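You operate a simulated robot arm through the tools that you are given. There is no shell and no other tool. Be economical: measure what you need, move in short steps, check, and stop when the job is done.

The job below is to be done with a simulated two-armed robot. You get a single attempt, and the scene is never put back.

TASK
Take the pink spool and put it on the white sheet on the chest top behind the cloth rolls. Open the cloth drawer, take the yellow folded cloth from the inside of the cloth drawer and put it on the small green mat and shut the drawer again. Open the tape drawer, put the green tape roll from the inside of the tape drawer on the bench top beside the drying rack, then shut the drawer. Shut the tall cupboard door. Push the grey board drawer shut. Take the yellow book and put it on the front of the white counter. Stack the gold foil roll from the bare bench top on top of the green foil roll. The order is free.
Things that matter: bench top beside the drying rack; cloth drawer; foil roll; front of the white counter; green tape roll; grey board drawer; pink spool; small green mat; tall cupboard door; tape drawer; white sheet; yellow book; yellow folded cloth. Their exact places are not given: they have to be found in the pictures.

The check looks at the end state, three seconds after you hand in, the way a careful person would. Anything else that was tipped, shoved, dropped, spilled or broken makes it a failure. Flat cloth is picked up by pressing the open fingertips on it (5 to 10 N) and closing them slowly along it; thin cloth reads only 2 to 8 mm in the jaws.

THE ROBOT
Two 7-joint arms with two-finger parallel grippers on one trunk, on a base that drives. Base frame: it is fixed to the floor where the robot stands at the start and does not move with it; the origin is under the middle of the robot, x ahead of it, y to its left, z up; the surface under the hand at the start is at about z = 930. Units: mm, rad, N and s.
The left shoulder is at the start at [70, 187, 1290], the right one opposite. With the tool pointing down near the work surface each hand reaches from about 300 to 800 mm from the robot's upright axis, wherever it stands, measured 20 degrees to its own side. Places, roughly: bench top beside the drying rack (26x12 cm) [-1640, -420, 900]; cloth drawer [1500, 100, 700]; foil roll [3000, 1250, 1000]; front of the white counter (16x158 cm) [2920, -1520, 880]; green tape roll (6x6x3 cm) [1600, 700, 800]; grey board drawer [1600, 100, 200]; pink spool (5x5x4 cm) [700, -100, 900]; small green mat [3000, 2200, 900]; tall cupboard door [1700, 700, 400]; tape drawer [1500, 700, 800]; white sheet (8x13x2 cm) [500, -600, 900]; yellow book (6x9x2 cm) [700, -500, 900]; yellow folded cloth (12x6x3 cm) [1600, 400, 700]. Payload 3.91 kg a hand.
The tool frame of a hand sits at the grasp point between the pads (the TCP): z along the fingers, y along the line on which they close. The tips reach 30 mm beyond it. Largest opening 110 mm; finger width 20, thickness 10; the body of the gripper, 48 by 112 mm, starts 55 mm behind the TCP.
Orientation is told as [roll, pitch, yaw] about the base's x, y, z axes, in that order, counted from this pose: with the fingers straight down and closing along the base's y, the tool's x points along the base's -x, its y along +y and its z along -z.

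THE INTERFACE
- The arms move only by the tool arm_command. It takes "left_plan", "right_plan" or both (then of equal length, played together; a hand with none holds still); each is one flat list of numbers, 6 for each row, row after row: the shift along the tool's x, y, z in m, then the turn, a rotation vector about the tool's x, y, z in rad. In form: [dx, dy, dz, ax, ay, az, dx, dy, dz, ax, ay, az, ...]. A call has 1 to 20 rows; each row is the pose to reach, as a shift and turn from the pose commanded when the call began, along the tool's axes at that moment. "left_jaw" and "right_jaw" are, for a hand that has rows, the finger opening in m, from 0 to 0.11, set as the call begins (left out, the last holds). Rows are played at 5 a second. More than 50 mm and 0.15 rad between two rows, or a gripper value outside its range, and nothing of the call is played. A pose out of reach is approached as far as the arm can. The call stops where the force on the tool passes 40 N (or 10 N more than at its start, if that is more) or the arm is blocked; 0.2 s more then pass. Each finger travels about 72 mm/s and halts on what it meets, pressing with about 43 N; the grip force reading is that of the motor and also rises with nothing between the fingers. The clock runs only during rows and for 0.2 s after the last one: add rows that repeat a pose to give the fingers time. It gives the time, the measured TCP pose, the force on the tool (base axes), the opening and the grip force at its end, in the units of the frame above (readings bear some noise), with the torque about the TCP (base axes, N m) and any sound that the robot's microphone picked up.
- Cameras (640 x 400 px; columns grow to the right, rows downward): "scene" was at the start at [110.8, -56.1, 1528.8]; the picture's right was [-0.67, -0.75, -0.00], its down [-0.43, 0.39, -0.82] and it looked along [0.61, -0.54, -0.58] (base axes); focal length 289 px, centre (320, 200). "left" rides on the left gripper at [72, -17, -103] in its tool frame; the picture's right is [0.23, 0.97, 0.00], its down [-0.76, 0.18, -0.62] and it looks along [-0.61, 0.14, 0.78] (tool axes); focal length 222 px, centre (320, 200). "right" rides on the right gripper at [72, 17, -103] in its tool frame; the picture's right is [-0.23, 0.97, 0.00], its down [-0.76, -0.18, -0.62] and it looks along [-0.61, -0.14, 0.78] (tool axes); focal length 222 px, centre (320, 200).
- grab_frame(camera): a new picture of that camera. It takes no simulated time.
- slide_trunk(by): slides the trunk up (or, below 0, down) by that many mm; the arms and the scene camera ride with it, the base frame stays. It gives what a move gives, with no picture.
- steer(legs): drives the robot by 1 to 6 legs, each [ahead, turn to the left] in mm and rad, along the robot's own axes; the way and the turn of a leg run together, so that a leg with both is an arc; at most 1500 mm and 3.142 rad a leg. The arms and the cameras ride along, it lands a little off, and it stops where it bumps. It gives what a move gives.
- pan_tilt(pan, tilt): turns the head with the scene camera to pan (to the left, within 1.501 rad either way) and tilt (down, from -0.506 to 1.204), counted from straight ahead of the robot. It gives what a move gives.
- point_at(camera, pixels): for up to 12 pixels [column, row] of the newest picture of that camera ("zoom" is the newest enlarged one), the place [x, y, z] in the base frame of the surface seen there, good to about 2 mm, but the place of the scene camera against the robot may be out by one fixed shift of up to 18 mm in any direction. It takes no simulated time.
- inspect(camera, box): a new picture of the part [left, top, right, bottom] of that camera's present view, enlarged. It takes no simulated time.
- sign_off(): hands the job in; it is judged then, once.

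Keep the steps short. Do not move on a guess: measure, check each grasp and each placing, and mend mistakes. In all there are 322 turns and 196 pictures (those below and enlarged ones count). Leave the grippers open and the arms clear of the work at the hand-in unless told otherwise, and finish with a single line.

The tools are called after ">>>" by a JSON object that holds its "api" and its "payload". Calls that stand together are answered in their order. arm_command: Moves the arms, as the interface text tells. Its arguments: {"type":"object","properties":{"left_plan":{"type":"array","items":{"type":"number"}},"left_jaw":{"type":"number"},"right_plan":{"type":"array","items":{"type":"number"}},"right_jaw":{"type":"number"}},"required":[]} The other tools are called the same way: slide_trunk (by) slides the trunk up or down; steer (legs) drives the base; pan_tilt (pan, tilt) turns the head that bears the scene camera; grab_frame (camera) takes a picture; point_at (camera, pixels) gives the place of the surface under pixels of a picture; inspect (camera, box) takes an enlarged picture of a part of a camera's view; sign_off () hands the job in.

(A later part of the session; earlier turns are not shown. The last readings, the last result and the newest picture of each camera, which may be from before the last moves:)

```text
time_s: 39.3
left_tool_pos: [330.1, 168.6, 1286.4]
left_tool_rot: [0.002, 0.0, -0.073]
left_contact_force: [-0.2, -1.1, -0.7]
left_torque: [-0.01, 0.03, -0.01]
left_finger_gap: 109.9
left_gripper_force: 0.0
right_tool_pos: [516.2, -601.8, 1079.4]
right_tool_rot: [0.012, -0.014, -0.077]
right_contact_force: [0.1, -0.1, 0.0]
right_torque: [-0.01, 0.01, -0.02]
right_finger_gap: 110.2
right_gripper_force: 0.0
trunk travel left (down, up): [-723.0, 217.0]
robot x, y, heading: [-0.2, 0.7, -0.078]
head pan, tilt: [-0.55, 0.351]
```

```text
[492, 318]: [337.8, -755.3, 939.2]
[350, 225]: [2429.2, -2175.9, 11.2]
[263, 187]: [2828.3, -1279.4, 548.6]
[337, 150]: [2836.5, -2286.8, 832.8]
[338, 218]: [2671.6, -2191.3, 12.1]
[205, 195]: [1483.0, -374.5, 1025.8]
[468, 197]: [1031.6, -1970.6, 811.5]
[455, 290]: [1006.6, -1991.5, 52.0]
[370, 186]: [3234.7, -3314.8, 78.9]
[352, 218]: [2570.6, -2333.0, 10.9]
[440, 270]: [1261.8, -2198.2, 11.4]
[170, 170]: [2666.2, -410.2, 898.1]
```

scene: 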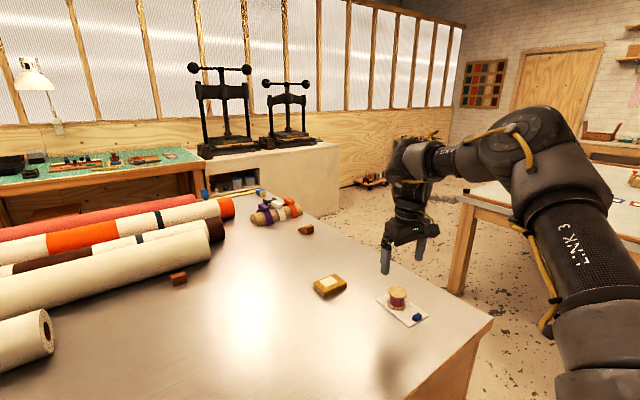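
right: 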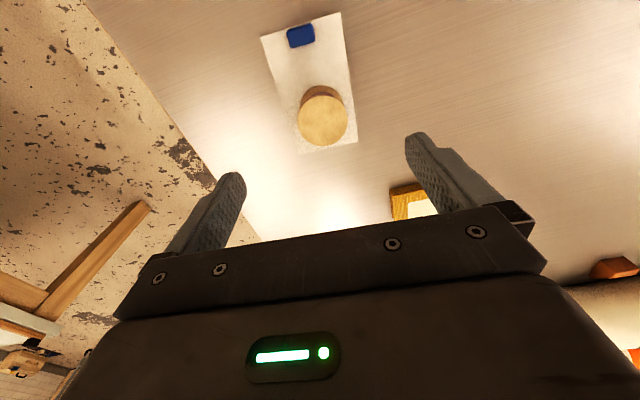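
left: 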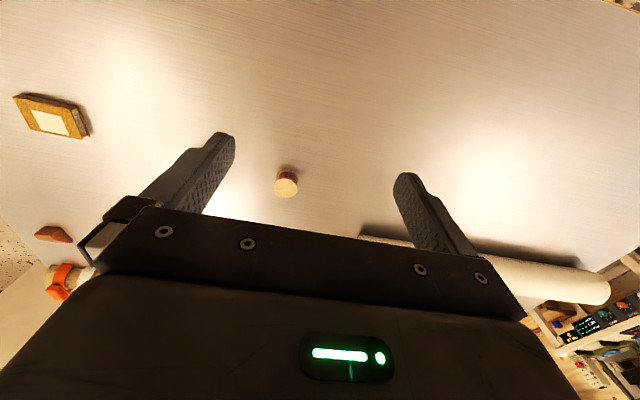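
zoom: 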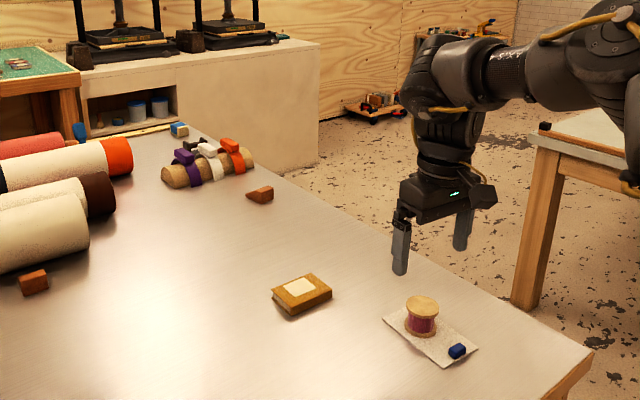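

The chest's right edge is at y≈-755 and there is a wide aisle. I'll pull the right hand in and drive round to the chest's right side, facing +y, to take the book.

>>> {"api": "arm_command", "payload": {"right_plan": [0.02, 0.02, -0.03, 0, 0, 0, 0.05, 0.05, -0.04, 0, 0, 0, 0.08, 0.08, -0.05, 0, 0, 0, 0.11, 0.11, -0.05, 0, 0, 0, 0.14, 0.14, -0.05, 0, 0, 0]}}

>>> {"api": "steer", "payload": {"legs": [[0, -1.495], [1150, 0], [0, 1.57], [400, 0]]}}

>>> {"api": "pan_tilt", "payload": {"pan": 0.6, "tilt": 0.5}}

>>> {"api": "grab_frame", "payload": {"camera": "scene"}}

```text
time_s: 40.5
left_tool_pos: [328.9, 168.3, 1285.5]
left_tool_rot: [-0.001, -0.002, -0.075]
left_contact_force: [-0.4, -0.2, 0.6]
left_torque: [-0.01, 0.01, 0.01]
left_finger_gap: 110.0
left_gripper_force: 0.1
right_tool_pos: [384.3, -449.8, 1129.2]
right_tool_rot: [0.012, -0.015, -0.078]
right_contact_force: [1.1, -0.1, 0.1]
right_torque: [-0.01, -0.02, 0.02]
right_finger_gap: 110.0
right_gripper_force: 0.1
trunk travel left (down, up): [-723.0, 217.0]
robot x, y, heading: [-1.3, -0.7, -0.076]
head pan, tilt: [-0.55, 0.351]
```

```text
time_s: 55.7
left_tool_pos: [721.4, -949.3, 1285.7]
left_tool_rot: [-0.001, -0.003, -0.008]
left_contact_force: [-1.1, -1.0, -0.4]
left_torque: [0.0, -0.01, 0.01]
left_finger_gap: 110.0
left_gripper_force: 0.1
right_tool_pos: [816.8, -1562.3, 1128.8]
right_tool_rot: [0.013, -0.013, -0.01]
right_contact_force: [-0.2, -0.6, 0.8]
right_torque: [0.03, 0.01, 0.0]
right_finger_gap: 110.0
right_gripper_force: 0.0
trunk travel left (down, up): [-723.0, 217.0]
robot x, y, heading: [405.7, -1134.3, -0.011]
head pan, tilt: [-0.55, 0.351]
```

```text
time_s: 57.1
left_tool_pos: [721.0, -949.1, 1286.4]
left_tool_rot: [0.0, 0.0, -0.009]
left_contact_force: [0.4, -0.8, -0.2]
left_torque: [0.01, 0.0, 0.02]
left_finger_gap: 110.1
left_gripper_force: 0.1
right_tool_pos: [818.2, -1563.4, 1127.8]
right_tool_rot: [0.011, -0.017, -0.011]
right_contact_force: [-0.5, 0.6, 0.4]
right_torque: [0.01, 0.04, -0.01]
right_finger_gap: 110.0
right_gripper_force: 0.0
trunk travel left (down, up): [-723.0, 217.0]
robot x, y, heading: [401.9, -1138.3, -0.008]
head pan, tilt: [0.6, 0.499]
```

```text
175 pictures are left
```

scene: 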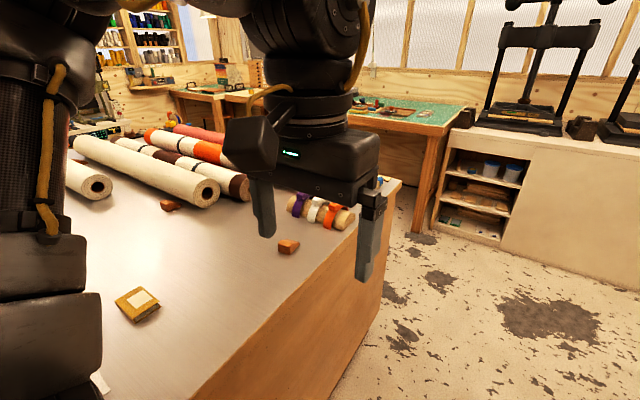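

I'll turn left 0.55 rad so the left hand faces the book at about 38° to its side, then extend and lower the left hand.

>>> {"api": "steer", "payload": {"legs": [[0, 0.55]]}}

>>> {"api": "arm_command", "payload": {"left_plan": [-0.025, 0.02, 0.03, 0, 0, 0, -0.05, 0.04, 0.06, 0, 0, 0, -0.075, 0.06, 0.09, 0, 0, 0, -0.1, 0.08, 0.12, 0, 0, 0, -0.125, 0.1, 0.15, 0, 0, 0, -0.15, 0.12, 0.18, 0, 0, 0]}}

>>> {"api": "grab_frame", "payload": {"camera": "left"}}

```text
time_s: 59.0
left_tool_pos: [573.2, -809.9, 1286.3]
left_tool_rot: [-0.001, 0.001, 0.55]
left_contact_force: [-0.7, -0.3, 0.5]
left_torque: [0.01, 0.02, 0.01]
left_finger_gap: 109.8
left_gripper_force: 0.1
right_tool_pos: [978.9, -1279.0, 1128.8]
right_tool_rot: [0.012, -0.015, 0.547]
right_contact_force: [0.6, -0.1, -0.2]
right_torque: [0.01, -0.03, -0.02]
right_finger_gap: 109.9
right_gripper_force: 0.0
trunk travel left (down, up): [-723.0, 217.0]
robot x, y, heading: [405.6, -1134.8, 0.547]
head pan, tilt: [0.6, 0.499]
```

```text
time_s: 60.4
left_tool_pos: [625.1, -742.3, 1108.1]
left_tool_rot: [0.003, -0.003, 0.556]
left_contact_force: [0.9, 0.5, -1.3]
left_torque: [0.02, 0.02, 0.01]
left_finger_gap: 110.2
left_gripper_force: 0.1
left hand out of reach, approached as far as the arm can: row 1, 2, 3, 4, 5, 6
right_tool_pos: [979.8, -1278.1, 1127.9]
right_tool_rot: [0.013, -0.014, 0.548]
right_contact_force: [0.5, 0.6, 0.9]
right_torque: [0.0, 0.02, 0.03]
right_finger_gap: 110.0
right_gripper_force: 0.1
trunk travel left (down, up): [-723.0, 217.0]
robot x, y, heading: [402.6, -1139.5, 0.546]
head pan, tilt: [0.6, 0.499]
```

```text
174 pictures are left
```

left: 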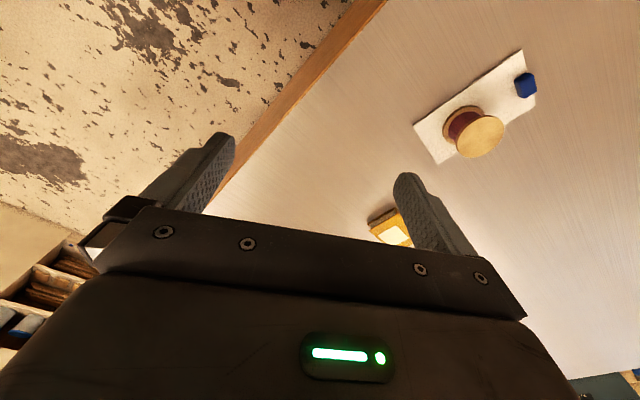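

Now I'll go out toward the book, 50 mm per row.

>>> {"api": "arm_command", "payload": {"left_plan": [-0.03, 0.03, 0, 0, 0, 0, -0.06, 0.06, 0, 0, 0, 0, -0.09, 0.09, 0, 0, 0, 0, -0.12, 0.12, 0, 0, 0, 0, -0.14, 0.15, 0, 0, 0, 0, -0.15, 0.17, 0, 0, 0, 0]}}

>>> {"api": "grab_frame", "payload": {"camera": "left"}}

```text
time_s: 61.8
left_tool_pos: [625.2, -745.4, 1106.5]
left_tool_rot: [-0.002, -0.003, 0.554]
left_contact_force: [-0.5, -0.9, -0.1]
left_torque: [0.0, 0.01, 0.01]
left_finger_gap: 110.1
left_gripper_force: 0.1
left hand out of reach, approached as far as the arm can: row 1, 2, 3, 4, 5, 6
right_tool_pos: [978.9, -1278.8, 1128.9]
right_tool_rot: [0.012, -0.016, 0.547]
right_contact_force: [-0.6, -0.4, 0.1]
right_torque: [-0.01, 0.01, -0.01]
right_finger_gap: 110.0
right_gripper_force: 0.0
trunk travel left (down, up): [-723.0, 217.0]
robot x, y, heading: [405.8, -1137.4, 0.544]
head pan, tilt: [0.6, 0.499]
```

```text
173 pictures are left
```

left: 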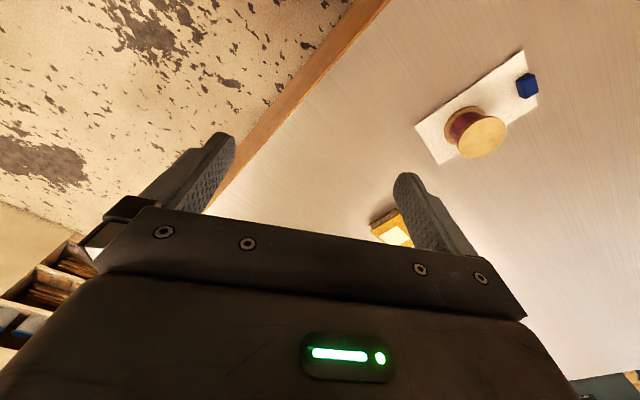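

The left arm is trapped in this posture. I'll try pure forward, then forward and down, to free it.

>>> {"api": "arm_command", "payload": {"left_plan": [-0.04, -0.02, 0, 0, 0, 0, -0.08, -0.04, 0, 0, 0, 0, -0.12, -0.06, 0, 0, 0, 0]}}

>>> {"api": "pan_tilt", "payload": {"pan": 0.9, "tilt": 0.6}}

>>> {"api": "grab_frame", "payload": {"camera": "scene"}}

```text
time_s: 62.6
left_tool_pos: [757.3, -761.3, 1104.2]
left_tool_rot: [0.001, 0.0, 0.554]
left_contact_force: [-0.3, 0.4, 0.5]
left_torque: [0.0, 0.02, -0.04]
left_finger_gap: 110.1
left_gripper_force: 0.1
left hand out of reach, approached as far as the arm can: row 1, 2, 3
right_tool_pos: [980.6, -1278.8, 1127.2]
right_tool_rot: [0.014, -0.013, 0.549]
right_contact_force: [0.6, -0.3, -0.7]
right_torque: [0.05, 0.02, 0.04]
right_finger_gap: 110.0
right_gripper_force: 0.0
trunk travel left (down, up): [-723.0, 217.0]
robot x, y, heading: [402.3, -1139.6, 0.547]
head pan, tilt: [0.6, 0.499]
```

```text
time_s: 63.4
left_tool_pos: [756.4, -762.1, 1104.3]
left_tool_rot: [0.001, -0.003, 0.552]
left_contact_force: [0.1, -1.1, -0.1]
left_torque: [0.01, -0.01, -0.01]
left_finger_gap: 110.1
left_gripper_force: 0.2
right_tool_pos: [978.8, -1279.2, 1128.3]
right_tool_rot: [0.011, -0.017, 0.55]
right_contact_force: [0.6, 0.3, 0.5]
right_torque: [0.0, 0.01, 0.03]
right_finger_gap: 110.1
right_gripper_force: 0.1
trunk travel left (down, up): [-723.0, 217.0]
robot x, y, heading: [403.4, -1137.4, 0.547]
head pan, tilt: [0.901, 0.6]
```

```text
172 pictures are left
```

scene: 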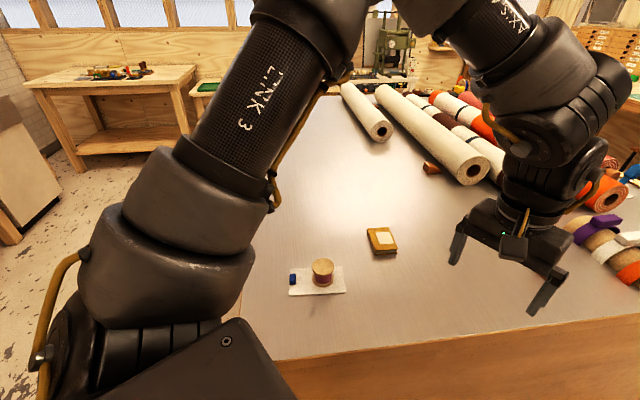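

That moved it freely. Now toward the book: mostly left and a bit forward.

>>> {"api": "arm_command", "payload": {"left_plan": [-0.02, 0.04, 0, 0, 0, 0, -0.035, 0.08, 0, 0, 0, 0, -0.05, 0.12, 0, 0, 0, 0, -0.06, 0.16, 0, 0, 0, 0, -0.07, 0.2, 0, 0, 0, 0, -0.07, 0.24, 0, 0, 0, 0]}}

>>> {"api": "grab_frame", "payload": {"camera": "left"}}

```text
time_s: 64.8
left_tool_pos: [706.3, -752.2, 1094.1]
left_tool_rot: [-0.001, -0.001, 0.554]
left_contact_force: [0.5, -0.6, -0.3]
left_torque: [-0.02, -0.01, -0.02]
left_finger_gap: 109.9
left_gripper_force: 0.0
left hand out of reach, approached as far as the arm can: row 1, 2, 3, 4, 5, 6
right_tool_pos: [978.2, -1279.7, 1128.6]
right_tool_rot: [0.011, -0.014, 0.548]
right_contact_force: [0.5, 0.5, 0.1]
right_torque: [0.0, -0.01, -0.01]
right_finger_gap: 109.7
right_gripper_force: 0.0
trunk travel left (down, up): [-723.0, 217.0]
robot x, y, heading: [404.3, -1139.1, 0.544]
head pan, tilt: [0.901, 0.6]
```

```text
171 pictures are left
```

left: 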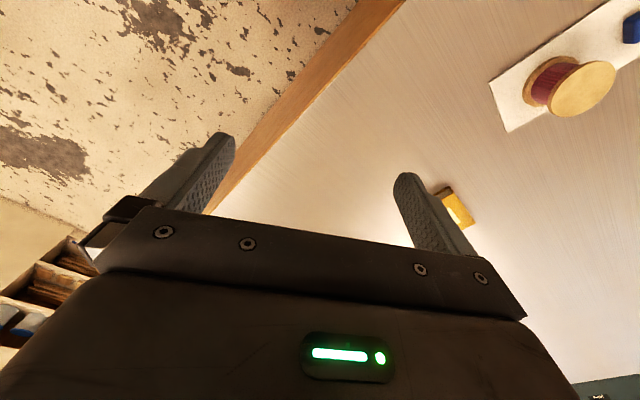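

The left arm stays trapped, while the right arm has a good posture. I'll turn the base left 1.19 rad so the right hand faces the book.

>>> {"api": "steer", "payload": {"legs": [[0, 1.19]]}}

>>> {"api": "grab_frame", "payload": {"camera": "right"}}

```text
time_s: 68.2
left_tool_pos: [164.7, -707.6, 1095.0]
left_tool_rot: [0.0, -0.002, 1.729]
left_contact_force: [-1.0, 0.0, -0.6]
left_torque: [0.0, -0.02, 0.01]
left_finger_gap: 110.2
left_gripper_force: 0.1
right_tool_pos: [756.1, -661.9, 1127.6]
right_tool_rot: [0.011, -0.016, 1.721]
right_contact_force: [-0.4, 1.1, 0.3]
right_torque: [-0.01, -0.05, 0.01]
right_finger_gap: 109.8
right_gripper_force: 0.1
trunk travel left (down, up): [-723.0, 217.0]
robot x, y, heading: [403.5, -1136.0, 1.718]
head pan, tilt: [0.901, 0.6]
```

```text
170 pictures are left
```

right: 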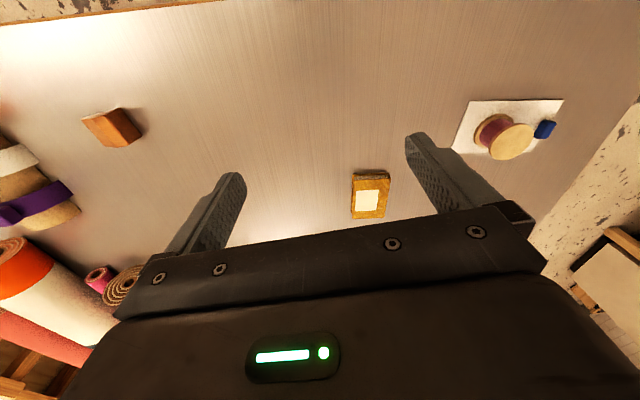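

>>> {"api": "inspect", "payload": {"camera": "right", "box": [320, 150, 420, 230]}}

>>> {"api": "point_at", "payload": {"camera": "right", "pixels": [[354, 179], [389, 180], [385, 216], [352, 217], [368, 198], [365, 172]]}}

```text
5.00 times, centred on (370, 190) of right
```

zoom: 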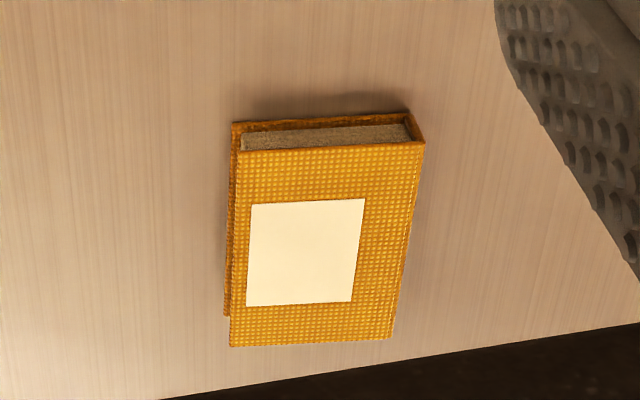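

```text
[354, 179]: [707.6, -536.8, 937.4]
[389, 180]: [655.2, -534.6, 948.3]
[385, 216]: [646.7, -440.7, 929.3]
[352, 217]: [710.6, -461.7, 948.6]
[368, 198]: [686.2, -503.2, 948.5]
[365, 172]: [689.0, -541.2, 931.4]
```

>>> {"api": "point_at", "payload": {"camera": "zoom", "pixels": [[246, 158], [412, 152], [383, 330], [238, 338], [242, 250], [398, 250], [310, 250]]}}

```text
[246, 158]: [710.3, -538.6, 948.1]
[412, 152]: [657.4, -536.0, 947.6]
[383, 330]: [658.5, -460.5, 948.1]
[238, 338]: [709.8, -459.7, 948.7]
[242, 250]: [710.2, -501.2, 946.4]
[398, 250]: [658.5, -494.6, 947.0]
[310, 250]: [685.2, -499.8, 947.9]
```

The book is centred at (685,-499), square to the base axes and 60 mm across x, with its top at 948. I'll square the yaw to π/2 and move above it.

>>> {"api": "arm_command", "payload": {"right_plan": [-0.04, 0.012, 0.01, 0, 0, 0.05, -0.08, 0.024, 0.03, 0, 0, 0.1, -0.12, 0.036, 0.05, 0, 0, 0.15, -0.15, 0.046, 0.07, 0, 0, 0.15, -0.172, 0.046, 0.09, 0, 0, 0.15]}}

>>> {"api": "grab_frame", "payload": {"camera": "right"}}

```text
time_s: 69.4
left_tool_pos: [165.7, -707.5, 1094.1]
left_tool_rot: [0.002, 0.001, 1.729]
left_contact_force: [-0.3, -0.5, 0.0]
left_torque: [0.0, 0.0, 0.02]
left_finger_gap: 110.1
left_gripper_force: 0.1
right_tool_pos: [683.5, -495.9, 1040.3]
right_tool_rot: [0.016, -0.012, 1.57]
right_contact_force: [0.3, -1.1, -0.1]
right_torque: [0.02, 0.01, -0.02]
right_finger_gap: 110.0
right_gripper_force: 0.1
trunk travel left (down, up): [-723.0, 217.0]
robot x, y, heading: [400.8, -1136.9, 1.723]
head pan, tilt: [0.901, 0.6]
```

```text
168 pictures are left
```

right: 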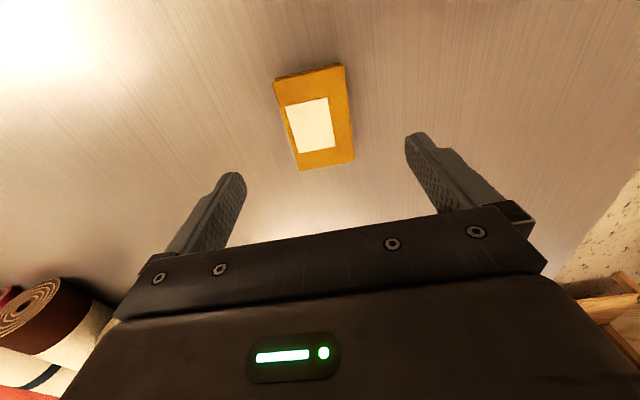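

It's centred. I'll lower to 965 and close.

>>> {"api": "arm_command", "payload": {"right_plan": [0.002, 0, 0.03, 0, 0, 0, 0.003, 0, 0.055, 0, 0, 0, 0.003, 0, 0.075, 0, 0, 0]}}

>>> {"api": "arm_command", "payload": {"right_plan": [0, 0, 0, 0, 0, 0, 0, 0, 0, 0, 0, 0, 0, 0, 0, 0, 0, 0, 0, 0, 0, 0, 0, 0, 0, 0, -0.03, 0, 0, 0, 0, 0, -0.07, 0, 0, 0], "right_jaw": 0.045}}

>>> {"api": "grab_frame", "payload": {"camera": "right"}}

```text
time_s: 70.2
left_tool_pos: [163.5, -708.6, 1094.7]
left_tool_rot: [0.0, -0.001, 1.729]
left_contact_force: [0.4, -0.4, -0.2]
left_torque: [0.01, 0.0, -0.01]
left_finger_gap: 110.0
left_gripper_force: 0.1
right_tool_pos: [681.7, -497.9, 964.7]
right_tool_rot: [0.015, -0.013, 1.571]
right_contact_force: [0.3, -0.8, 0.2]
right_torque: [0.01, 0.01, -0.07]
right_finger_gap: 110.0
right_gripper_force: 0.0
trunk travel left (down, up): [-723.0, 217.0]
robot x, y, heading: [402.9, -1138.3, 1.72]
head pan, tilt: [0.901, 0.6]
```

```text
time_s: 71.6
left_tool_pos: [163.9, -710.5, 1095.6]
left_tool_rot: [0.0, -0.005, 1.729]
left_contact_force: [0.1, 0.6, -0.3]
left_torque: [0.04, 0.02, 0.0]
left_finger_gap: 110.0
left_gripper_force: 0.1
right_tool_pos: [683.5, -501.4, 1037.6]
right_tool_rot: [0.014, -0.014, 1.571]
right_contact_force: [-0.8, -0.9, -1.3]
right_torque: [-0.01, 0.02, -0.02]
right_finger_gap: 56.8
right_gripper_force: 43.4
trunk travel left (down, up): [-723.0, 217.0]
robot x, y, heading: [404.7, -1138.5, 1.721]
head pan, tilt: [0.901, 0.6]
```

```text
167 pictures are left
```

right: 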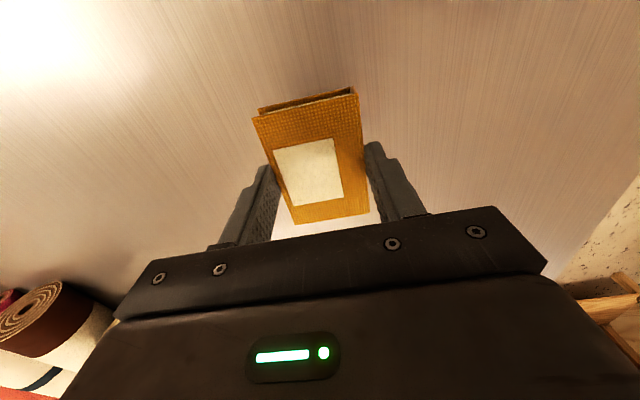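

It's gripped at 57 mm. I'll raise and retract, turn to face +x, and drive down the aisle toward the white counter.

>>> {"api": "arm_command", "payload": {"right_plan": [0.03, 0, -0.03, 0, 0, 0, 0.07, 0, -0.05, 0, 0, 0, 0.11, 0, -0.06, 0, 0, 0]}}

>>> {"api": "steer", "payload": {"legs": [[0, -1.72], [1500, 0]]}}

>>> {"api": "pan_tilt", "payload": {"pan": -0.2, "tilt": 0.5}}

>>> {"api": "grab_frame", "payload": {"camera": "scene"}}

```text
time_s: 72.4
left_tool_pos: [165.5, -708.7, 1095.3]
left_tool_rot: [0.0, -0.002, 1.729]
left_contact_force: [0.1, -0.5, 0.1]
left_torque: [0.0, 0.02, 0.0]
left_finger_gap: 110.1
left_gripper_force: 0.0
right_tool_pos: [686.1, -611.7, 1095.2]
right_tool_rot: [0.013, -0.015, 1.573]
right_contact_force: [0.7, 0.3, -0.8]
right_torque: [0.02, -0.04, 0.02]
right_finger_gap: 57.1
right_gripper_force: 42.9
trunk travel left (down, up): [-723.0, 217.0]
robot x, y, heading: [402.3, -1140.0, 1.724]
head pan, tilt: [0.901, 0.6]
```

```text
time_s: 84.1
left_tool_pos: [2393.0, -959.5, 1094.5]
left_tool_rot: [-0.002, -0.003, 0.015]
left_contact_force: [-0.4, -0.1, 0.9]
left_torque: [-0.01, 0.0, -0.01]
left_finger_gap: 109.7
left_gripper_force: 0.1
right_tool_pos: [2416.6, -1489.4, 1095.2]
right_tool_rot: [0.012, -0.013, -0.143]
right_contact_force: [0.4, -1.2, -0.5]
right_torque: [0.0, -0.02, 0.0]
right_finger_gap: 57.2
right_gripper_force: 43.0
trunk travel left (down, up): [-723.0, 217.0]
robot x, y, heading: [1932.5, -1130.9, 0.005]
head pan, tilt: [0.901, 0.6]
```

```text
time_s: 85.4
left_tool_pos: [2394.4, -959.0, 1094.9]
left_tool_rot: [0.002, -0.002, 0.015]
left_contact_force: [-0.8, 0.5, 0.2]
left_torque: [0.01, -0.03, 0.0]
left_finger_gap: 109.9
left_gripper_force: 0.1
right_tool_pos: [2416.3, -1489.7, 1095.0]
right_tool_rot: [0.014, -0.013, -0.146]
right_contact_force: [0.5, -0.2, -0.9]
right_torque: [0.04, 0.01, 0.01]
right_finger_gap: 56.7
right_gripper_force: 43.6
trunk travel left (down, up): [-723.0, 217.0]
robot x, y, heading: [1933.7, -1134.7, 0.007]
head pan, tilt: [-0.201, 0.499]
```

```text
166 pictures are left
```

scene: 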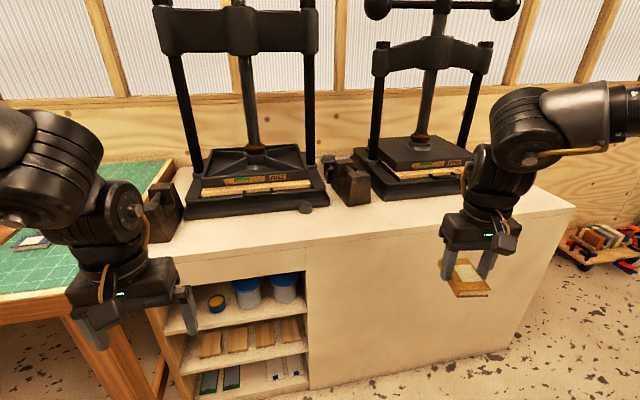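

>>> {"api": "point_at", "payload": {"camera": "scene", "pixels": [[300, 262], [300, 225], [250, 245], [400, 205], [400, 235], [305, 208], [350, 203], [560, 210], [500, 222], [190, 215], [90, 220], [150, 300]]}}

```text
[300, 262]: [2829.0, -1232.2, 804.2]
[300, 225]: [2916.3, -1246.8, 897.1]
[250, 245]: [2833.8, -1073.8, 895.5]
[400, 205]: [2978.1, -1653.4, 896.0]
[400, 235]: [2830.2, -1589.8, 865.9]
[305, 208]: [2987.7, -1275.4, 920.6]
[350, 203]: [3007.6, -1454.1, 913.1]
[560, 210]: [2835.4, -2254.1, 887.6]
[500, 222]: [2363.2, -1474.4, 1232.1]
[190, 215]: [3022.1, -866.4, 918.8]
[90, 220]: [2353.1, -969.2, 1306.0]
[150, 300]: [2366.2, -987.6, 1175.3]
```

The counter's front edge is x≈2837 and the press bases start past x≈3000. I'll pull the left hand back a little and drive 500 mm ahead.

>>> {"api": "arm_command", "payload": {"left_plan": [0.03, -0.03, 0, 0, 0, 0, 0.06, -0.06, 0, 0, 0, 0, 0.09, -0.09, 0, 0, 0, 0]}}

>>> {"api": "steer", "payload": {"legs": [[490, 0]]}}

>>> {"api": "grab_frame", "payload": {"camera": "right"}}

```text
time_s: 86.2
left_tool_pos: [2306.1, -1052.4, 1094.3]
left_tool_rot: [0.001, -0.001, 0.014]
left_contact_force: [0.0, -0.2, 0.0]
left_torque: [-0.01, -0.02, 0.02]
left_finger_gap: 110.1
left_gripper_force: 0.1
right_tool_pos: [2416.2, -1490.0, 1094.9]
right_tool_rot: [0.015, -0.011, -0.146]
right_contact_force: [0.0, 0.4, -0.8]
right_torque: [0.02, 0.03, 0.01]
right_finger_gap: 56.8
right_gripper_force: 42.6
trunk travel left (down, up): [-723.0, 217.0]
robot x, y, heading: [1933.9, -1136.8, 0.002]
head pan, tilt: [-0.201, 0.499]
```

```text
time_s: 89.1
left_tool_pos: [2788.9, -1049.1, 1094.1]
left_tool_rot: [0.0, -0.002, 0.01]
left_contact_force: [0.0, -0.5, 0.1]
left_torque: [0.0, 0.01, -0.03]
left_finger_gap: 110.0
left_gripper_force: 0.2
right_tool_pos: [2899.1, -1487.1, 1095.3]
right_tool_rot: [0.013, -0.014, -0.146]
right_contact_force: [0.1, -0.3, 0.1]
right_torque: [-0.01, 0.03, 0.01]
right_finger_gap: 56.7
right_gripper_force: 43.7
trunk travel left (down, up): [-723.0, 217.0]
robot x, y, heading: [2418.5, -1131.0, 0.001]
head pan, tilt: [-0.201, 0.499]
```

```text
165 pictures are left
```

right: 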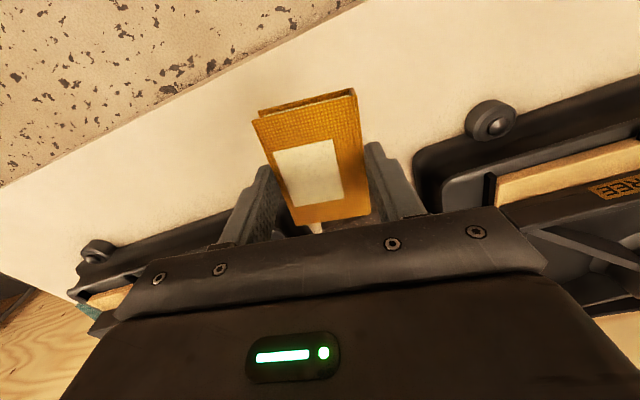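

>>> {"api": "point_at", "payload": {"camera": "right", "pixels": [[200, 105], [400, 80], [200, 155], [230, 208], [415, 170], [490, 120], [97, 250], [130, 228], [350, 40], [400, 130], [222, 70]]}}

```text
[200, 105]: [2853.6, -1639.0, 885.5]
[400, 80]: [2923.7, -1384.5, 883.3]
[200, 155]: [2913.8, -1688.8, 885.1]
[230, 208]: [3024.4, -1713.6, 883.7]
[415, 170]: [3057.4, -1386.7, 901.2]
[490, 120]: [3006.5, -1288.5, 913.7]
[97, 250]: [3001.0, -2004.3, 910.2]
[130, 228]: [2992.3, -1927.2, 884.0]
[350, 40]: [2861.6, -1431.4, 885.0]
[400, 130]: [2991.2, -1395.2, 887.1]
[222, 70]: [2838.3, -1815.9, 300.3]
```

The counter top is z 884 and the spot (2912,-1500) is free. I'll lower the book to TCP z≈921 with its bottom just above the counter.

>>> {"api": "arm_command", "payload": {"right_plan": [-0.01, -0.01, 0.04, 0, 0, 0, -0.013, -0.013, 0.08, 0, 0, 0, -0.013, -0.013, 0.12, 0, 0, 0, -0.013, -0.013, 0.15, 0, 0, 0, -0.013, -0.013, 0.165, 0, 0, 0, -0.013, -0.013, 0.174, 0, 0, 0, -0.013, -0.013, 0.178, 0, 0, 0]}}

>>> {"api": "grab_frame", "payload": {"camera": "right"}}

```text
time_s: 90.7
left_tool_pos: [2788.9, -1049.7, 1095.1]
left_tool_rot: [0.0, -0.004, 0.011]
left_contact_force: [0.3, 0.1, -0.3]
left_torque: [-0.02, -0.02, -0.02]
left_finger_gap: 110.0
left_gripper_force: 0.0
right_tool_pos: [2912.7, -1501.0, 919.7]
right_tool_rot: [0.013, -0.017, -0.15]
right_contact_force: [1.0, -4.3, 21.1]
right_torque: [-0.64, 0.92, 0.24]
right_finger_gap: 57.2
right_gripper_force: 42.9
trunk travel left (down, up): [-723.0, 217.0]
robot x, y, heading: [2419.9, -1129.4, -0.001]
head pan, tilt: [-0.201, 0.499]
```

```text
164 pictures are left
```

right: 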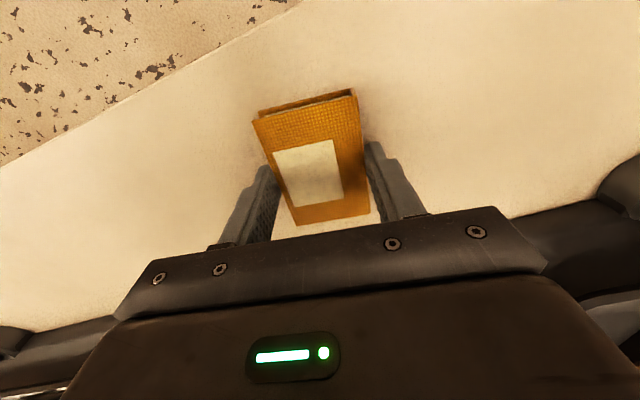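

It's in contact with 21 N upward. I'll release and rise.

>>> {"api": "arm_command", "payload": {"right_plan": [0, 0, 0, 0, 0, 0, 0, 0, 0, 0, 0, 0, 0, 0, 0, 0, 0, 0, 0, 0, 0, 0, 0, 0, 0, 0, -0.04, 0, 0, 0, 0, 0, -0.08, 0, 0, 0, 0, 0, -0.13, 0, 0, 0, 0, 0, -0.18, 0, 0, 0], "right_jaw": 0.11}}

>>> {"api": "grab_frame", "payload": {"camera": "right"}}

```text
time_s: 92.5
left_tool_pos: [2789.9, -1050.0, 1094.3]
left_tool_rot: [0.001, -0.005, 0.012]
left_contact_force: [-0.6, 0.1, 0.1]
left_torque: [0.0, 0.01, 0.0]
left_finger_gap: 110.1
left_gripper_force: 0.0
right_tool_pos: [2909.6, -1504.2, 1099.1]
right_tool_rot: [0.014, -0.014, -0.146]
right_contact_force: [0.6, 0.2, 0.8]
right_torque: [-0.03, 0.01, 0.0]
right_finger_gap: 110.1
right_gripper_force: 0.0
trunk travel left (down, up): [-723.0, 217.0]
robot x, y, heading: [2418.3, -1134.0, 0.002]
head pan, tilt: [-0.201, 0.499]
```

```text
163 pictures are left
```

right: 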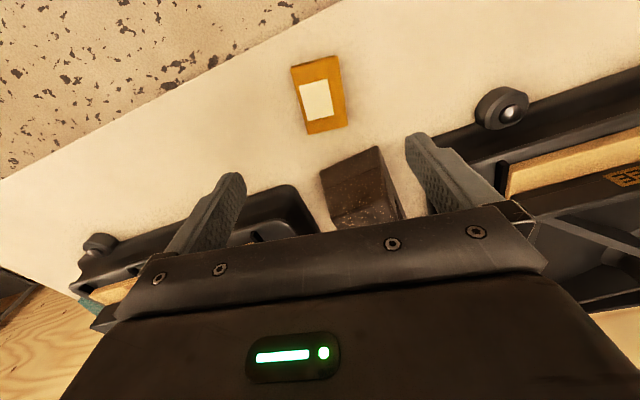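

The book lies flat on the counter front. Next I'll back off 350 mm, turn to +y and drive along the far side of the chest, looking at its drawers.

>>> {"api": "steer", "payload": {"legs": [[-330, 0], [0, 1.57], [900, 0]]}}

>>> {"api": "pan_tilt", "payload": {"pan": 0.9, "tilt": 0.6}}

>>> {"api": "grab_frame", "payload": {"camera": "scene"}}

```text
time_s: 102.8
left_tool_pos: [1998.2, 133.5, 1093.8]
left_tool_rot: [0.001, 0.0, 1.583]
left_contact_force: [0.1, 0.3, 0.4]
left_torque: [-0.02, -0.03, 0.0]
left_finger_gap: 109.9
left_gripper_force: 0.1
right_tool_pos: [2452.4, 254.0, 1099.3]
right_tool_rot: [0.014, -0.014, 1.425]
right_contact_force: [-0.2, -0.2, -0.1]
right_torque: [0.03, 0.01, -0.02]
right_finger_gap: 110.1
right_gripper_force: 0.2
trunk travel left (down, up): [-723.0, 217.0]
robot x, y, heading: [2083.0, -238.9, 1.574]
head pan, tilt: [-0.201, 0.499]
```

```text
time_s: 104.2
left_tool_pos: [1997.2, 132.6, 1091.9]
left_tool_rot: [0.001, -0.001, 1.584]
left_contact_force: [0.2, 0.1, -0.1]
left_torque: [0.01, 0.01, 0.01]
left_finger_gap: 110.2
left_gripper_force: 0.0
right_tool_pos: [2452.2, 254.7, 1098.3]
right_tool_rot: [0.015, -0.011, 1.427]
right_contact_force: [-1.0, -0.1, -0.3]
right_torque: [-0.03, -0.01, -0.01]
right_finger_gap: 109.7
right_gripper_force: 0.1
trunk travel left (down, up): [-723.0, 217.0]
robot x, y, heading: [2081.8, -236.2, 1.572]
head pan, tilt: [0.901, 0.6]
```

```text
162 pictures are left
```

scene: 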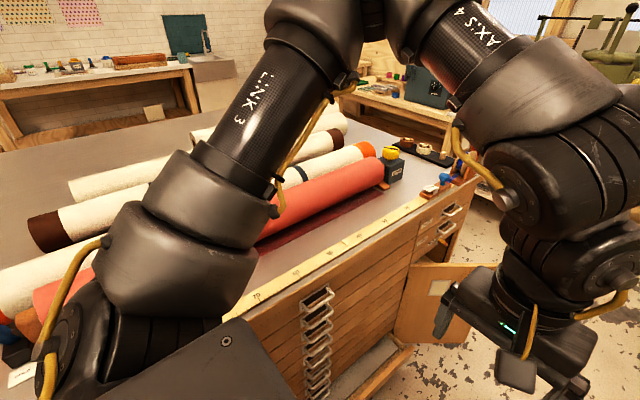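

I'll turn to face the chest's far side (-x) and look.

>>> {"api": "steer", "payload": {"legs": [[350, 0], [0, 1.57]]}}

>>> {"api": "pan_tilt", "payload": {"pan": -0.25, "tilt": 0.75}}

>>> {"api": "grab_frame", "payload": {"camera": "scene"}}

```text
time_s: 110.2
left_tool_pos: [1708.1, 23.8, 1093.2]
left_tool_rot: [0.0, -0.003, -3.137]
left_contact_force: [-0.3, 0.4, -0.1]
left_torque: [-0.01, 0.0, -0.03]
left_finger_gap: 110.0
left_gripper_force: 0.0
right_tool_pos: [1590.2, 480.8, 1098.8]
right_tool_rot: [0.017, -0.012, 2.992]
right_contact_force: [0.2, 0.3, 0.5]
right_torque: [0.0, 0.0, 0.03]
right_finger_gap: 109.9
right_gripper_force: 0.1
trunk travel left (down, up): [-723.0, 217.0]
robot x, y, heading: [2080.9, 106.8, 3.135]
head pan, tilt: [0.901, 0.6]
```

```text
time_s: 111.6
left_tool_pos: [1707.7, 25.7, 1095.0]
left_tool_rot: [-0.001, -0.001, -3.136]
left_contact_force: [0.2, -0.6, -0.5]
left_torque: [0.01, -0.02, 0.04]
left_finger_gap: 110.0
left_gripper_force: 0.2
right_tool_pos: [1589.8, 481.8, 1099.0]
right_tool_rot: [0.014, -0.012, 2.99]
right_contact_force: [0.4, 0.2, 0.5]
right_torque: [0.05, 0.01, 0.03]
right_finger_gap: 110.1
right_gripper_force: 0.0
trunk travel left (down, up): [-723.0, 217.0]
robot x, y, heading: [2082.0, 104.8, 3.139]
head pan, tilt: [-0.25, 0.75]
```

```text
161 pictures are left
```

scene: 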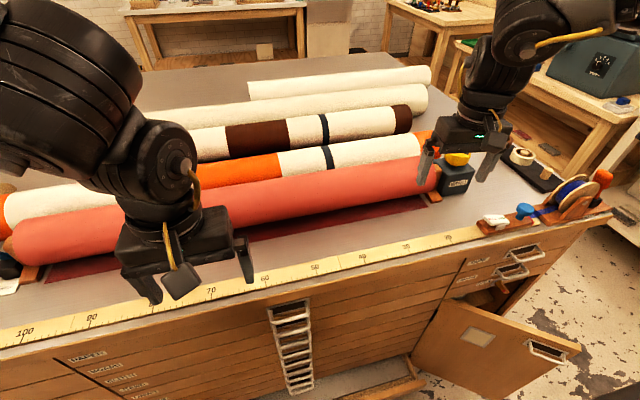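

>>> {"api": "inspect", "payload": {"camera": "scene", "box": [400, 210, 640, 360]}}

>>> {"api": "inspect", "payload": {"camera": "scene", "box": [40, 280, 340, 400]}}

>>> {"api": "point_at", "payload": {"camera": "scene", "pixels": [[290, 312], [292, 330], [294, 345], [297, 362], [299, 380], [525, 253], [512, 270], [547, 350], [580, 350], [460, 300], [480, 337], [415, 362]]}}

```text
2.67 times, centred on (520, 285) of scene
```

zoom: 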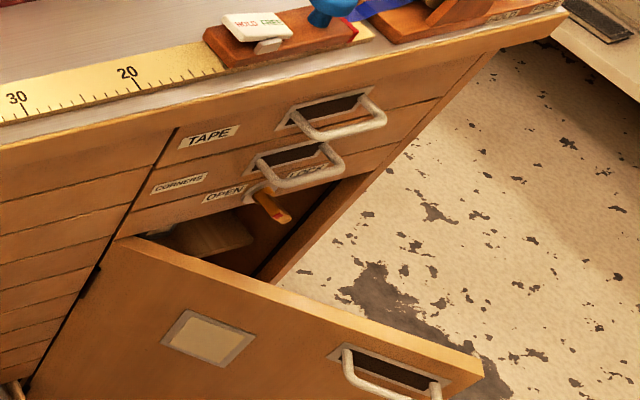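

```text
2.13 times, centred on (190, 340) of scene
```

zoom: 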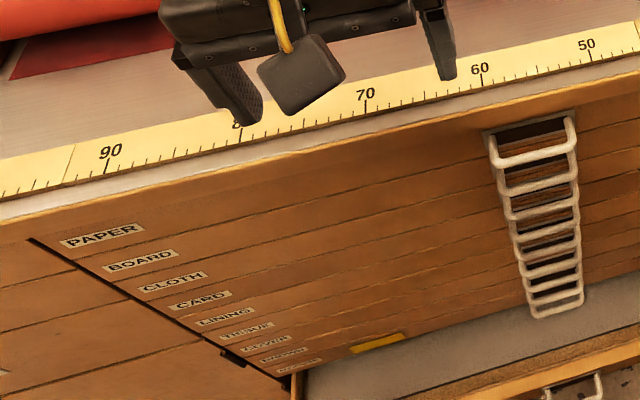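

```text
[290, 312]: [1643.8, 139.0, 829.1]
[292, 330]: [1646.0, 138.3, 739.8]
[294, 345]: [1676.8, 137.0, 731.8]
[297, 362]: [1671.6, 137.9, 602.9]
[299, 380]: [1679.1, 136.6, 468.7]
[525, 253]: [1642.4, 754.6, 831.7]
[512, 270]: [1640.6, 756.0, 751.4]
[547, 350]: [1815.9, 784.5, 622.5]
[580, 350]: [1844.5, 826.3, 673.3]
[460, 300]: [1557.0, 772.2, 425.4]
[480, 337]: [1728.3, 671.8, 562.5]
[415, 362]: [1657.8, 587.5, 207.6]
```

The chest's drawers face me: PAPER, BOARD, CLOTH and so on are in one column with handles at y≈138. TAPE is at the top right and the cupboard door is open. I'll back up 200 mm for a straighter look.

>>> {"api": "steer", "payload": {"legs": [[-200, 0]]}}

>>> {"api": "slide_trunk", "payload": {"by": -250}}

>>> {"api": "pan_tilt", "payload": {"pan": -0.2, "tilt": 0.75}}

>>> {"api": "grab_frame", "payload": {"camera": "scene"}}

```text
time_s: 113.2
left_tool_pos: [1905.8, 23.9, 1093.9]
left_tool_rot: [0.004, 0.002, -3.134]
left_contact_force: [0.1, 0.5, -0.7]
left_torque: [0.0, -0.02, -0.04]
left_finger_gap: 110.0
left_gripper_force: 0.1
right_tool_pos: [1788.2, 480.0, 1097.2]
right_tool_rot: [0.014, -0.013, 2.99]
right_contact_force: [-0.3, 0.8, -1.1]
right_torque: [-0.01, -0.02, -0.01]
right_finger_gap: 110.0
right_gripper_force: 0.1
trunk travel left (down, up): [-723.0, 217.0]
robot x, y, heading: [2277.5, 105.6, 3.138]
head pan, tilt: [-0.25, 0.75]
```

```text
time_s: 115.8
left_tool_pos: [1906.7, 24.2, 844.2]
left_tool_rot: [-0.001, -0.003, -3.134]
left_contact_force: [0.2, 0.2, 0.1]
left_torque: [0.01, -0.03, 0.02]
left_finger_gap: 110.0
left_gripper_force: 0.1
right_tool_pos: [1789.6, 481.1, 848.4]
right_tool_rot: [0.014, -0.011, 2.991]
right_contact_force: [-0.7, 0.3, -0.7]
right_torque: [0.01, -0.02, -0.01]
right_finger_gap: 110.1
right_gripper_force: 0.0
trunk travel left (down, up): [-473.0, 467.0]
robot x, y, heading: [2278.1, 103.2, 3.137]
head pan, tilt: [-0.25, 0.75]
```

```text
time_s: 116.4
left_tool_pos: [1907.3, 24.1, 844.2]
left_tool_rot: [0.001, -0.002, -3.135]
left_contact_force: [-1.0, -0.3, 0.3]
left_torque: [0.0, 0.04, -0.01]
left_finger_gap: 110.1
left_gripper_force: 0.0
right_tool_pos: [1788.0, 480.4, 847.3]
right_tool_rot: [0.014, -0.013, 2.99]
right_contact_force: [0.9, 0.0, 0.5]
right_torque: [-0.02, 0.03, -0.02]
right_finger_gap: 109.6
right_gripper_force: 0.0
trunk travel left (down, up): [-473.0, 467.0]
robot x, y, heading: [2279.2, 103.8, 3.135]
head pan, tilt: [-0.201, 0.75]
```

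```text
158 pictures are left
```

scene: 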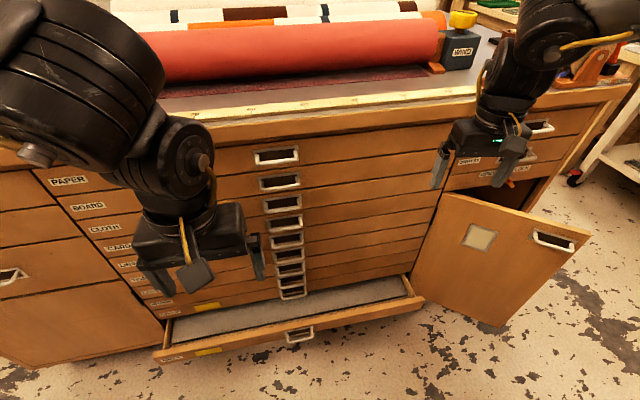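

>>> {"api": "inspect", "payload": {"camera": "scene", "box": [230, 140, 340, 210]}}

>>> {"api": "inspect", "payload": {"camera": "scene", "box": [140, 290, 440, 400]}}

```text
5.71 times, centred on (285, 175) of scene
```

zoom: 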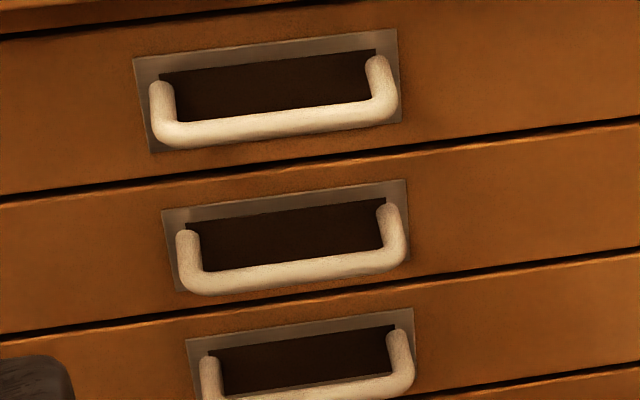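

```text
2.13 times, centred on (290, 345) of scene
```

zoom: 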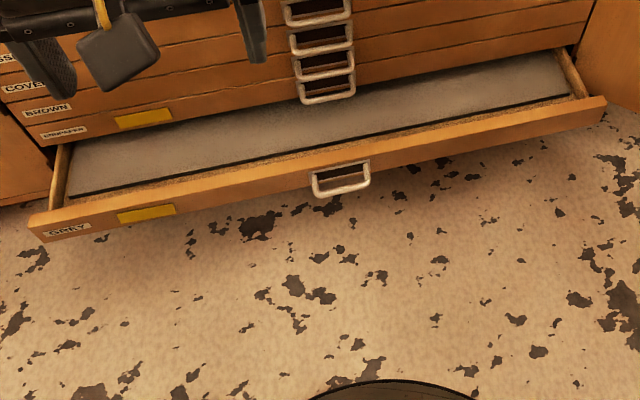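

>>> {"api": "point_at", "payload": {"camera": "scene", "pixels": [[277, 162], [281, 187], [265, 213], [284, 210], [299, 209], [284, 203], [310, 205], [300, 338], [250, 345], [180, 352], [400, 310], [250, 315]]}}

>>> {"api": "grab_frame", "payload": {"camera": "left"}}

```text
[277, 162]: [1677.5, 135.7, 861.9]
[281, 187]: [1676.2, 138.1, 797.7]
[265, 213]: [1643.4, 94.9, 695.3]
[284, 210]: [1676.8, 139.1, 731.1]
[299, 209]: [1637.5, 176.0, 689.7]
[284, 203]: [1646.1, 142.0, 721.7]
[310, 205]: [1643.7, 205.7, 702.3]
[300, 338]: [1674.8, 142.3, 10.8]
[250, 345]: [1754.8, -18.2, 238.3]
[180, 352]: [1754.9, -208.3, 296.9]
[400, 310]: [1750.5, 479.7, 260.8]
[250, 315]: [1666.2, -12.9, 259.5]
```

```text
155 pictures are left
```

left: 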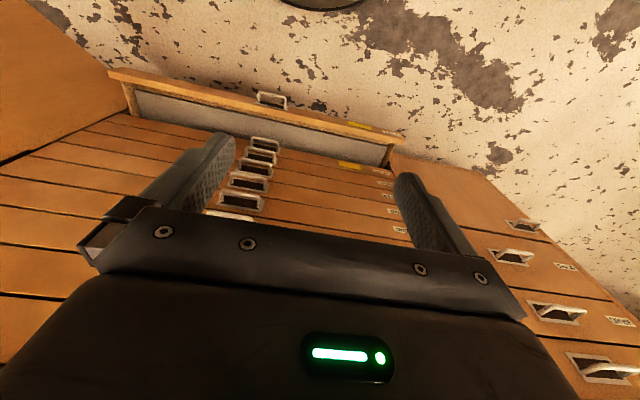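

CLOTH is the third handle: bar at x≈1677, y≈138, z≈722, with bars 66 mm apart. I'll pinch it with a level hand from the front, so I want it on the right hand's side. I'll retract the right hand and shift the base toward -y.

>>> {"api": "arm_command", "payload": {"right_plan": [0.04, 0, -0.02, 0, 0, 0, 0.08, 0, -0.03, 0, 0, 0, 0.12, 0, -0.03, 0, 0, 0, 0.15, 0, -0.03, 0, 0, 0]}}

>>> {"api": "steer", "payload": {"legs": [[0, 1.57], [260, 0], [0, -1.57]]}}

```text
time_s: 117.4
left_tool_pos: [1907.6, 22.9, 844.2]
left_tool_rot: [-0.002, -0.003, -3.135]
left_contact_force: [1.0, 0.1, 0.8]
left_torque: [0.0, 0.01, 0.01]
left_finger_gap: 109.9
left_gripper_force: 0.1
right_tool_pos: [1935.2, 464.0, 876.9]
right_tool_rot: [0.015, -0.013, 2.992]
right_contact_force: [0.1, 0.6, -0.6]
right_torque: [0.03, 0.03, 0.0]
right_finger_gap: 110.2
right_gripper_force: 0.1
right hand out of reach, approached as far as the arm can: row 4
trunk travel left (down, up): [-473.0, 467.0]
robot x, y, heading: [2276.7, 105.4, 3.138]
head pan, tilt: [-0.201, 0.75]
```

```text
time_s: 126.9
left_tool_pos: [1905.9, -221.5, 844.7]
left_tool_rot: [0.0, -0.003, 3.136]
left_contact_force: [1.0, 0.2, -0.7]
left_torque: [0.0, 0.0, 0.01]
left_finger_gap: 109.7
left_gripper_force: 0.0
right_tool_pos: [1941.1, 218.5, 877.7]
right_tool_rot: [0.015, -0.011, 2.979]
right_contact_force: [0.8, -0.3, -0.8]
right_torque: [0.0, -0.01, 0.0]
right_finger_gap: 110.2
right_gripper_force: 0.0
trunk travel left (down, up): [-473.0, 467.0]
robot x, y, heading: [2282.3, -148.5, 3.124]
head pan, tilt: [-0.201, 0.75]
```

Now I'll tilt the right hand forward to level while moving toward the handle, stopping well short of it.

>>> {"api": "arm_command", "payload": {"right_plan": [-0.014, 0.006, 0.01, 0, -0.143, 0, -0.028, 0.012, 0.02, 0, -0.286, 0, -0.042, 0.018, 0.03, 0, -0.429, 0, -0.056, 0.024, 0.04, 0, -0.572, 0, -0.07, 0.03, 0.05, 0, -0.715, 0, -0.084, 0.036, 0.06, 0, -0.858, 0, -0.098, 0.042, 0.07, 0, -1.0, 0, -0.112, 0.048, 0.08, 0, -1.143, 0, -0.126, 0.054, 0.09, 0, -1.286, 0, -0.14, 0.06, 0.1, 0, -1.43, 0, -0.15, 0.065, 0.11, 0, -1.57, 0]}}

>>> {"api": "grab_frame", "payload": {"camera": "scene"}}

```text
time_s: 129.3
left_tool_pos: [1906.2, -219.5, 843.9]
left_tool_rot: [0.003, -0.003, 3.135]
left_contact_force: [1.0, -0.5, 0.0]
left_torque: [-0.02, 0.03, 0.0]
left_finger_gap: 109.9
left_gripper_force: 0.0
right_tool_pos: [1789.6, 194.1, 818.8]
right_tool_rot: [2.186, -1.551, 0.791]
right_contact_force: [0.5, -0.1, 0.5]
right_torque: [0.0, 0.03, -0.01]
right_finger_gap: 109.9
right_gripper_force: 0.1
right hand out of reach, approached as far as the arm can: row 1, 2, 3, 4, 5, 6, 7, 8, 9, 10, 11
trunk travel left (down, up): [-473.0, 467.0]
robot x, y, heading: [2274.6, -146.8, 3.123]
head pan, tilt: [-0.201, 0.75]
```

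```text
154 pictures are left
```

scene: 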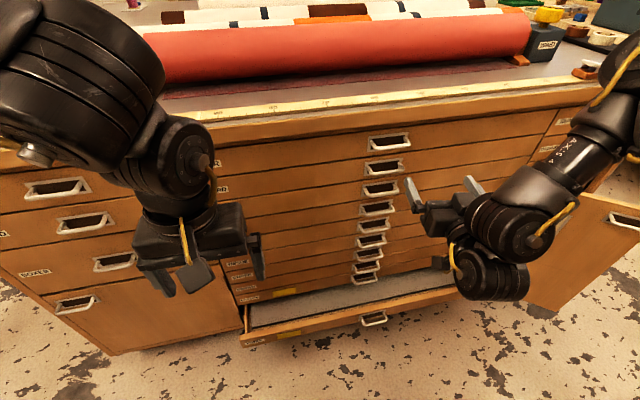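

The hand is level now. Next I'll roll it 90° about its own axis so the fingers close vertically.

>>> {"api": "arm_command", "payload": {"right_plan": [0, 0, 0, 0, 0, 0.143, 0, 0, 0, 0, 0, 0.286, 0, 0, 0, 0, 0, 0.429, 0, 0, 0, 0, 0, 0.572, 0, 0, 0, 0, 0, 0.715, 0, 0, 0, 0, 0, 0.858, 0, 0, 0, 0, 0, 1.0, 0, 0, 0, 0, 0, 1.143, 0, 0, 0, 0, 0, 1.286, 0, 0, 0, 0, 0, 1.43, 0, 0, 0, 0, 0, 1.57]}}

>>> {"api": "grab_frame", "payload": {"camera": "right"}}

```text
time_s: 131.7
left_tool_pos: [1905.8, -221.2, 843.3]
left_tool_rot: [0.0, -0.001, 3.134]
left_contact_force: [-0.9, -0.1, -0.7]
left_torque: [0.03, -0.01, -0.04]
left_finger_gap: 109.9
left_gripper_force: 0.0
right_tool_pos: [1745.0, 208.0, 954.4]
right_tool_rot: [1.531, -0.126, 1.413]
right_contact_force: [-0.3, 0.2, -0.1]
right_torque: [0.0, 0.0, -0.02]
right_finger_gap: 110.2
right_gripper_force: 0.1
right hand out of reach, approached as far as the arm can: row 1, 2, 3, 4, 5, 6, 7, 8, 9, 10, 11
trunk travel left (down, up): [-473.0, 467.0]
robot x, y, heading: [2278.3, -145.8, 3.127]
head pan, tilt: [-0.201, 0.75]
```

```text
153 pictures are left
```

right: 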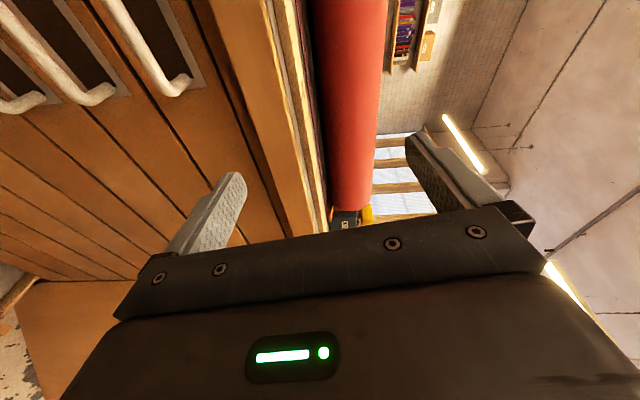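

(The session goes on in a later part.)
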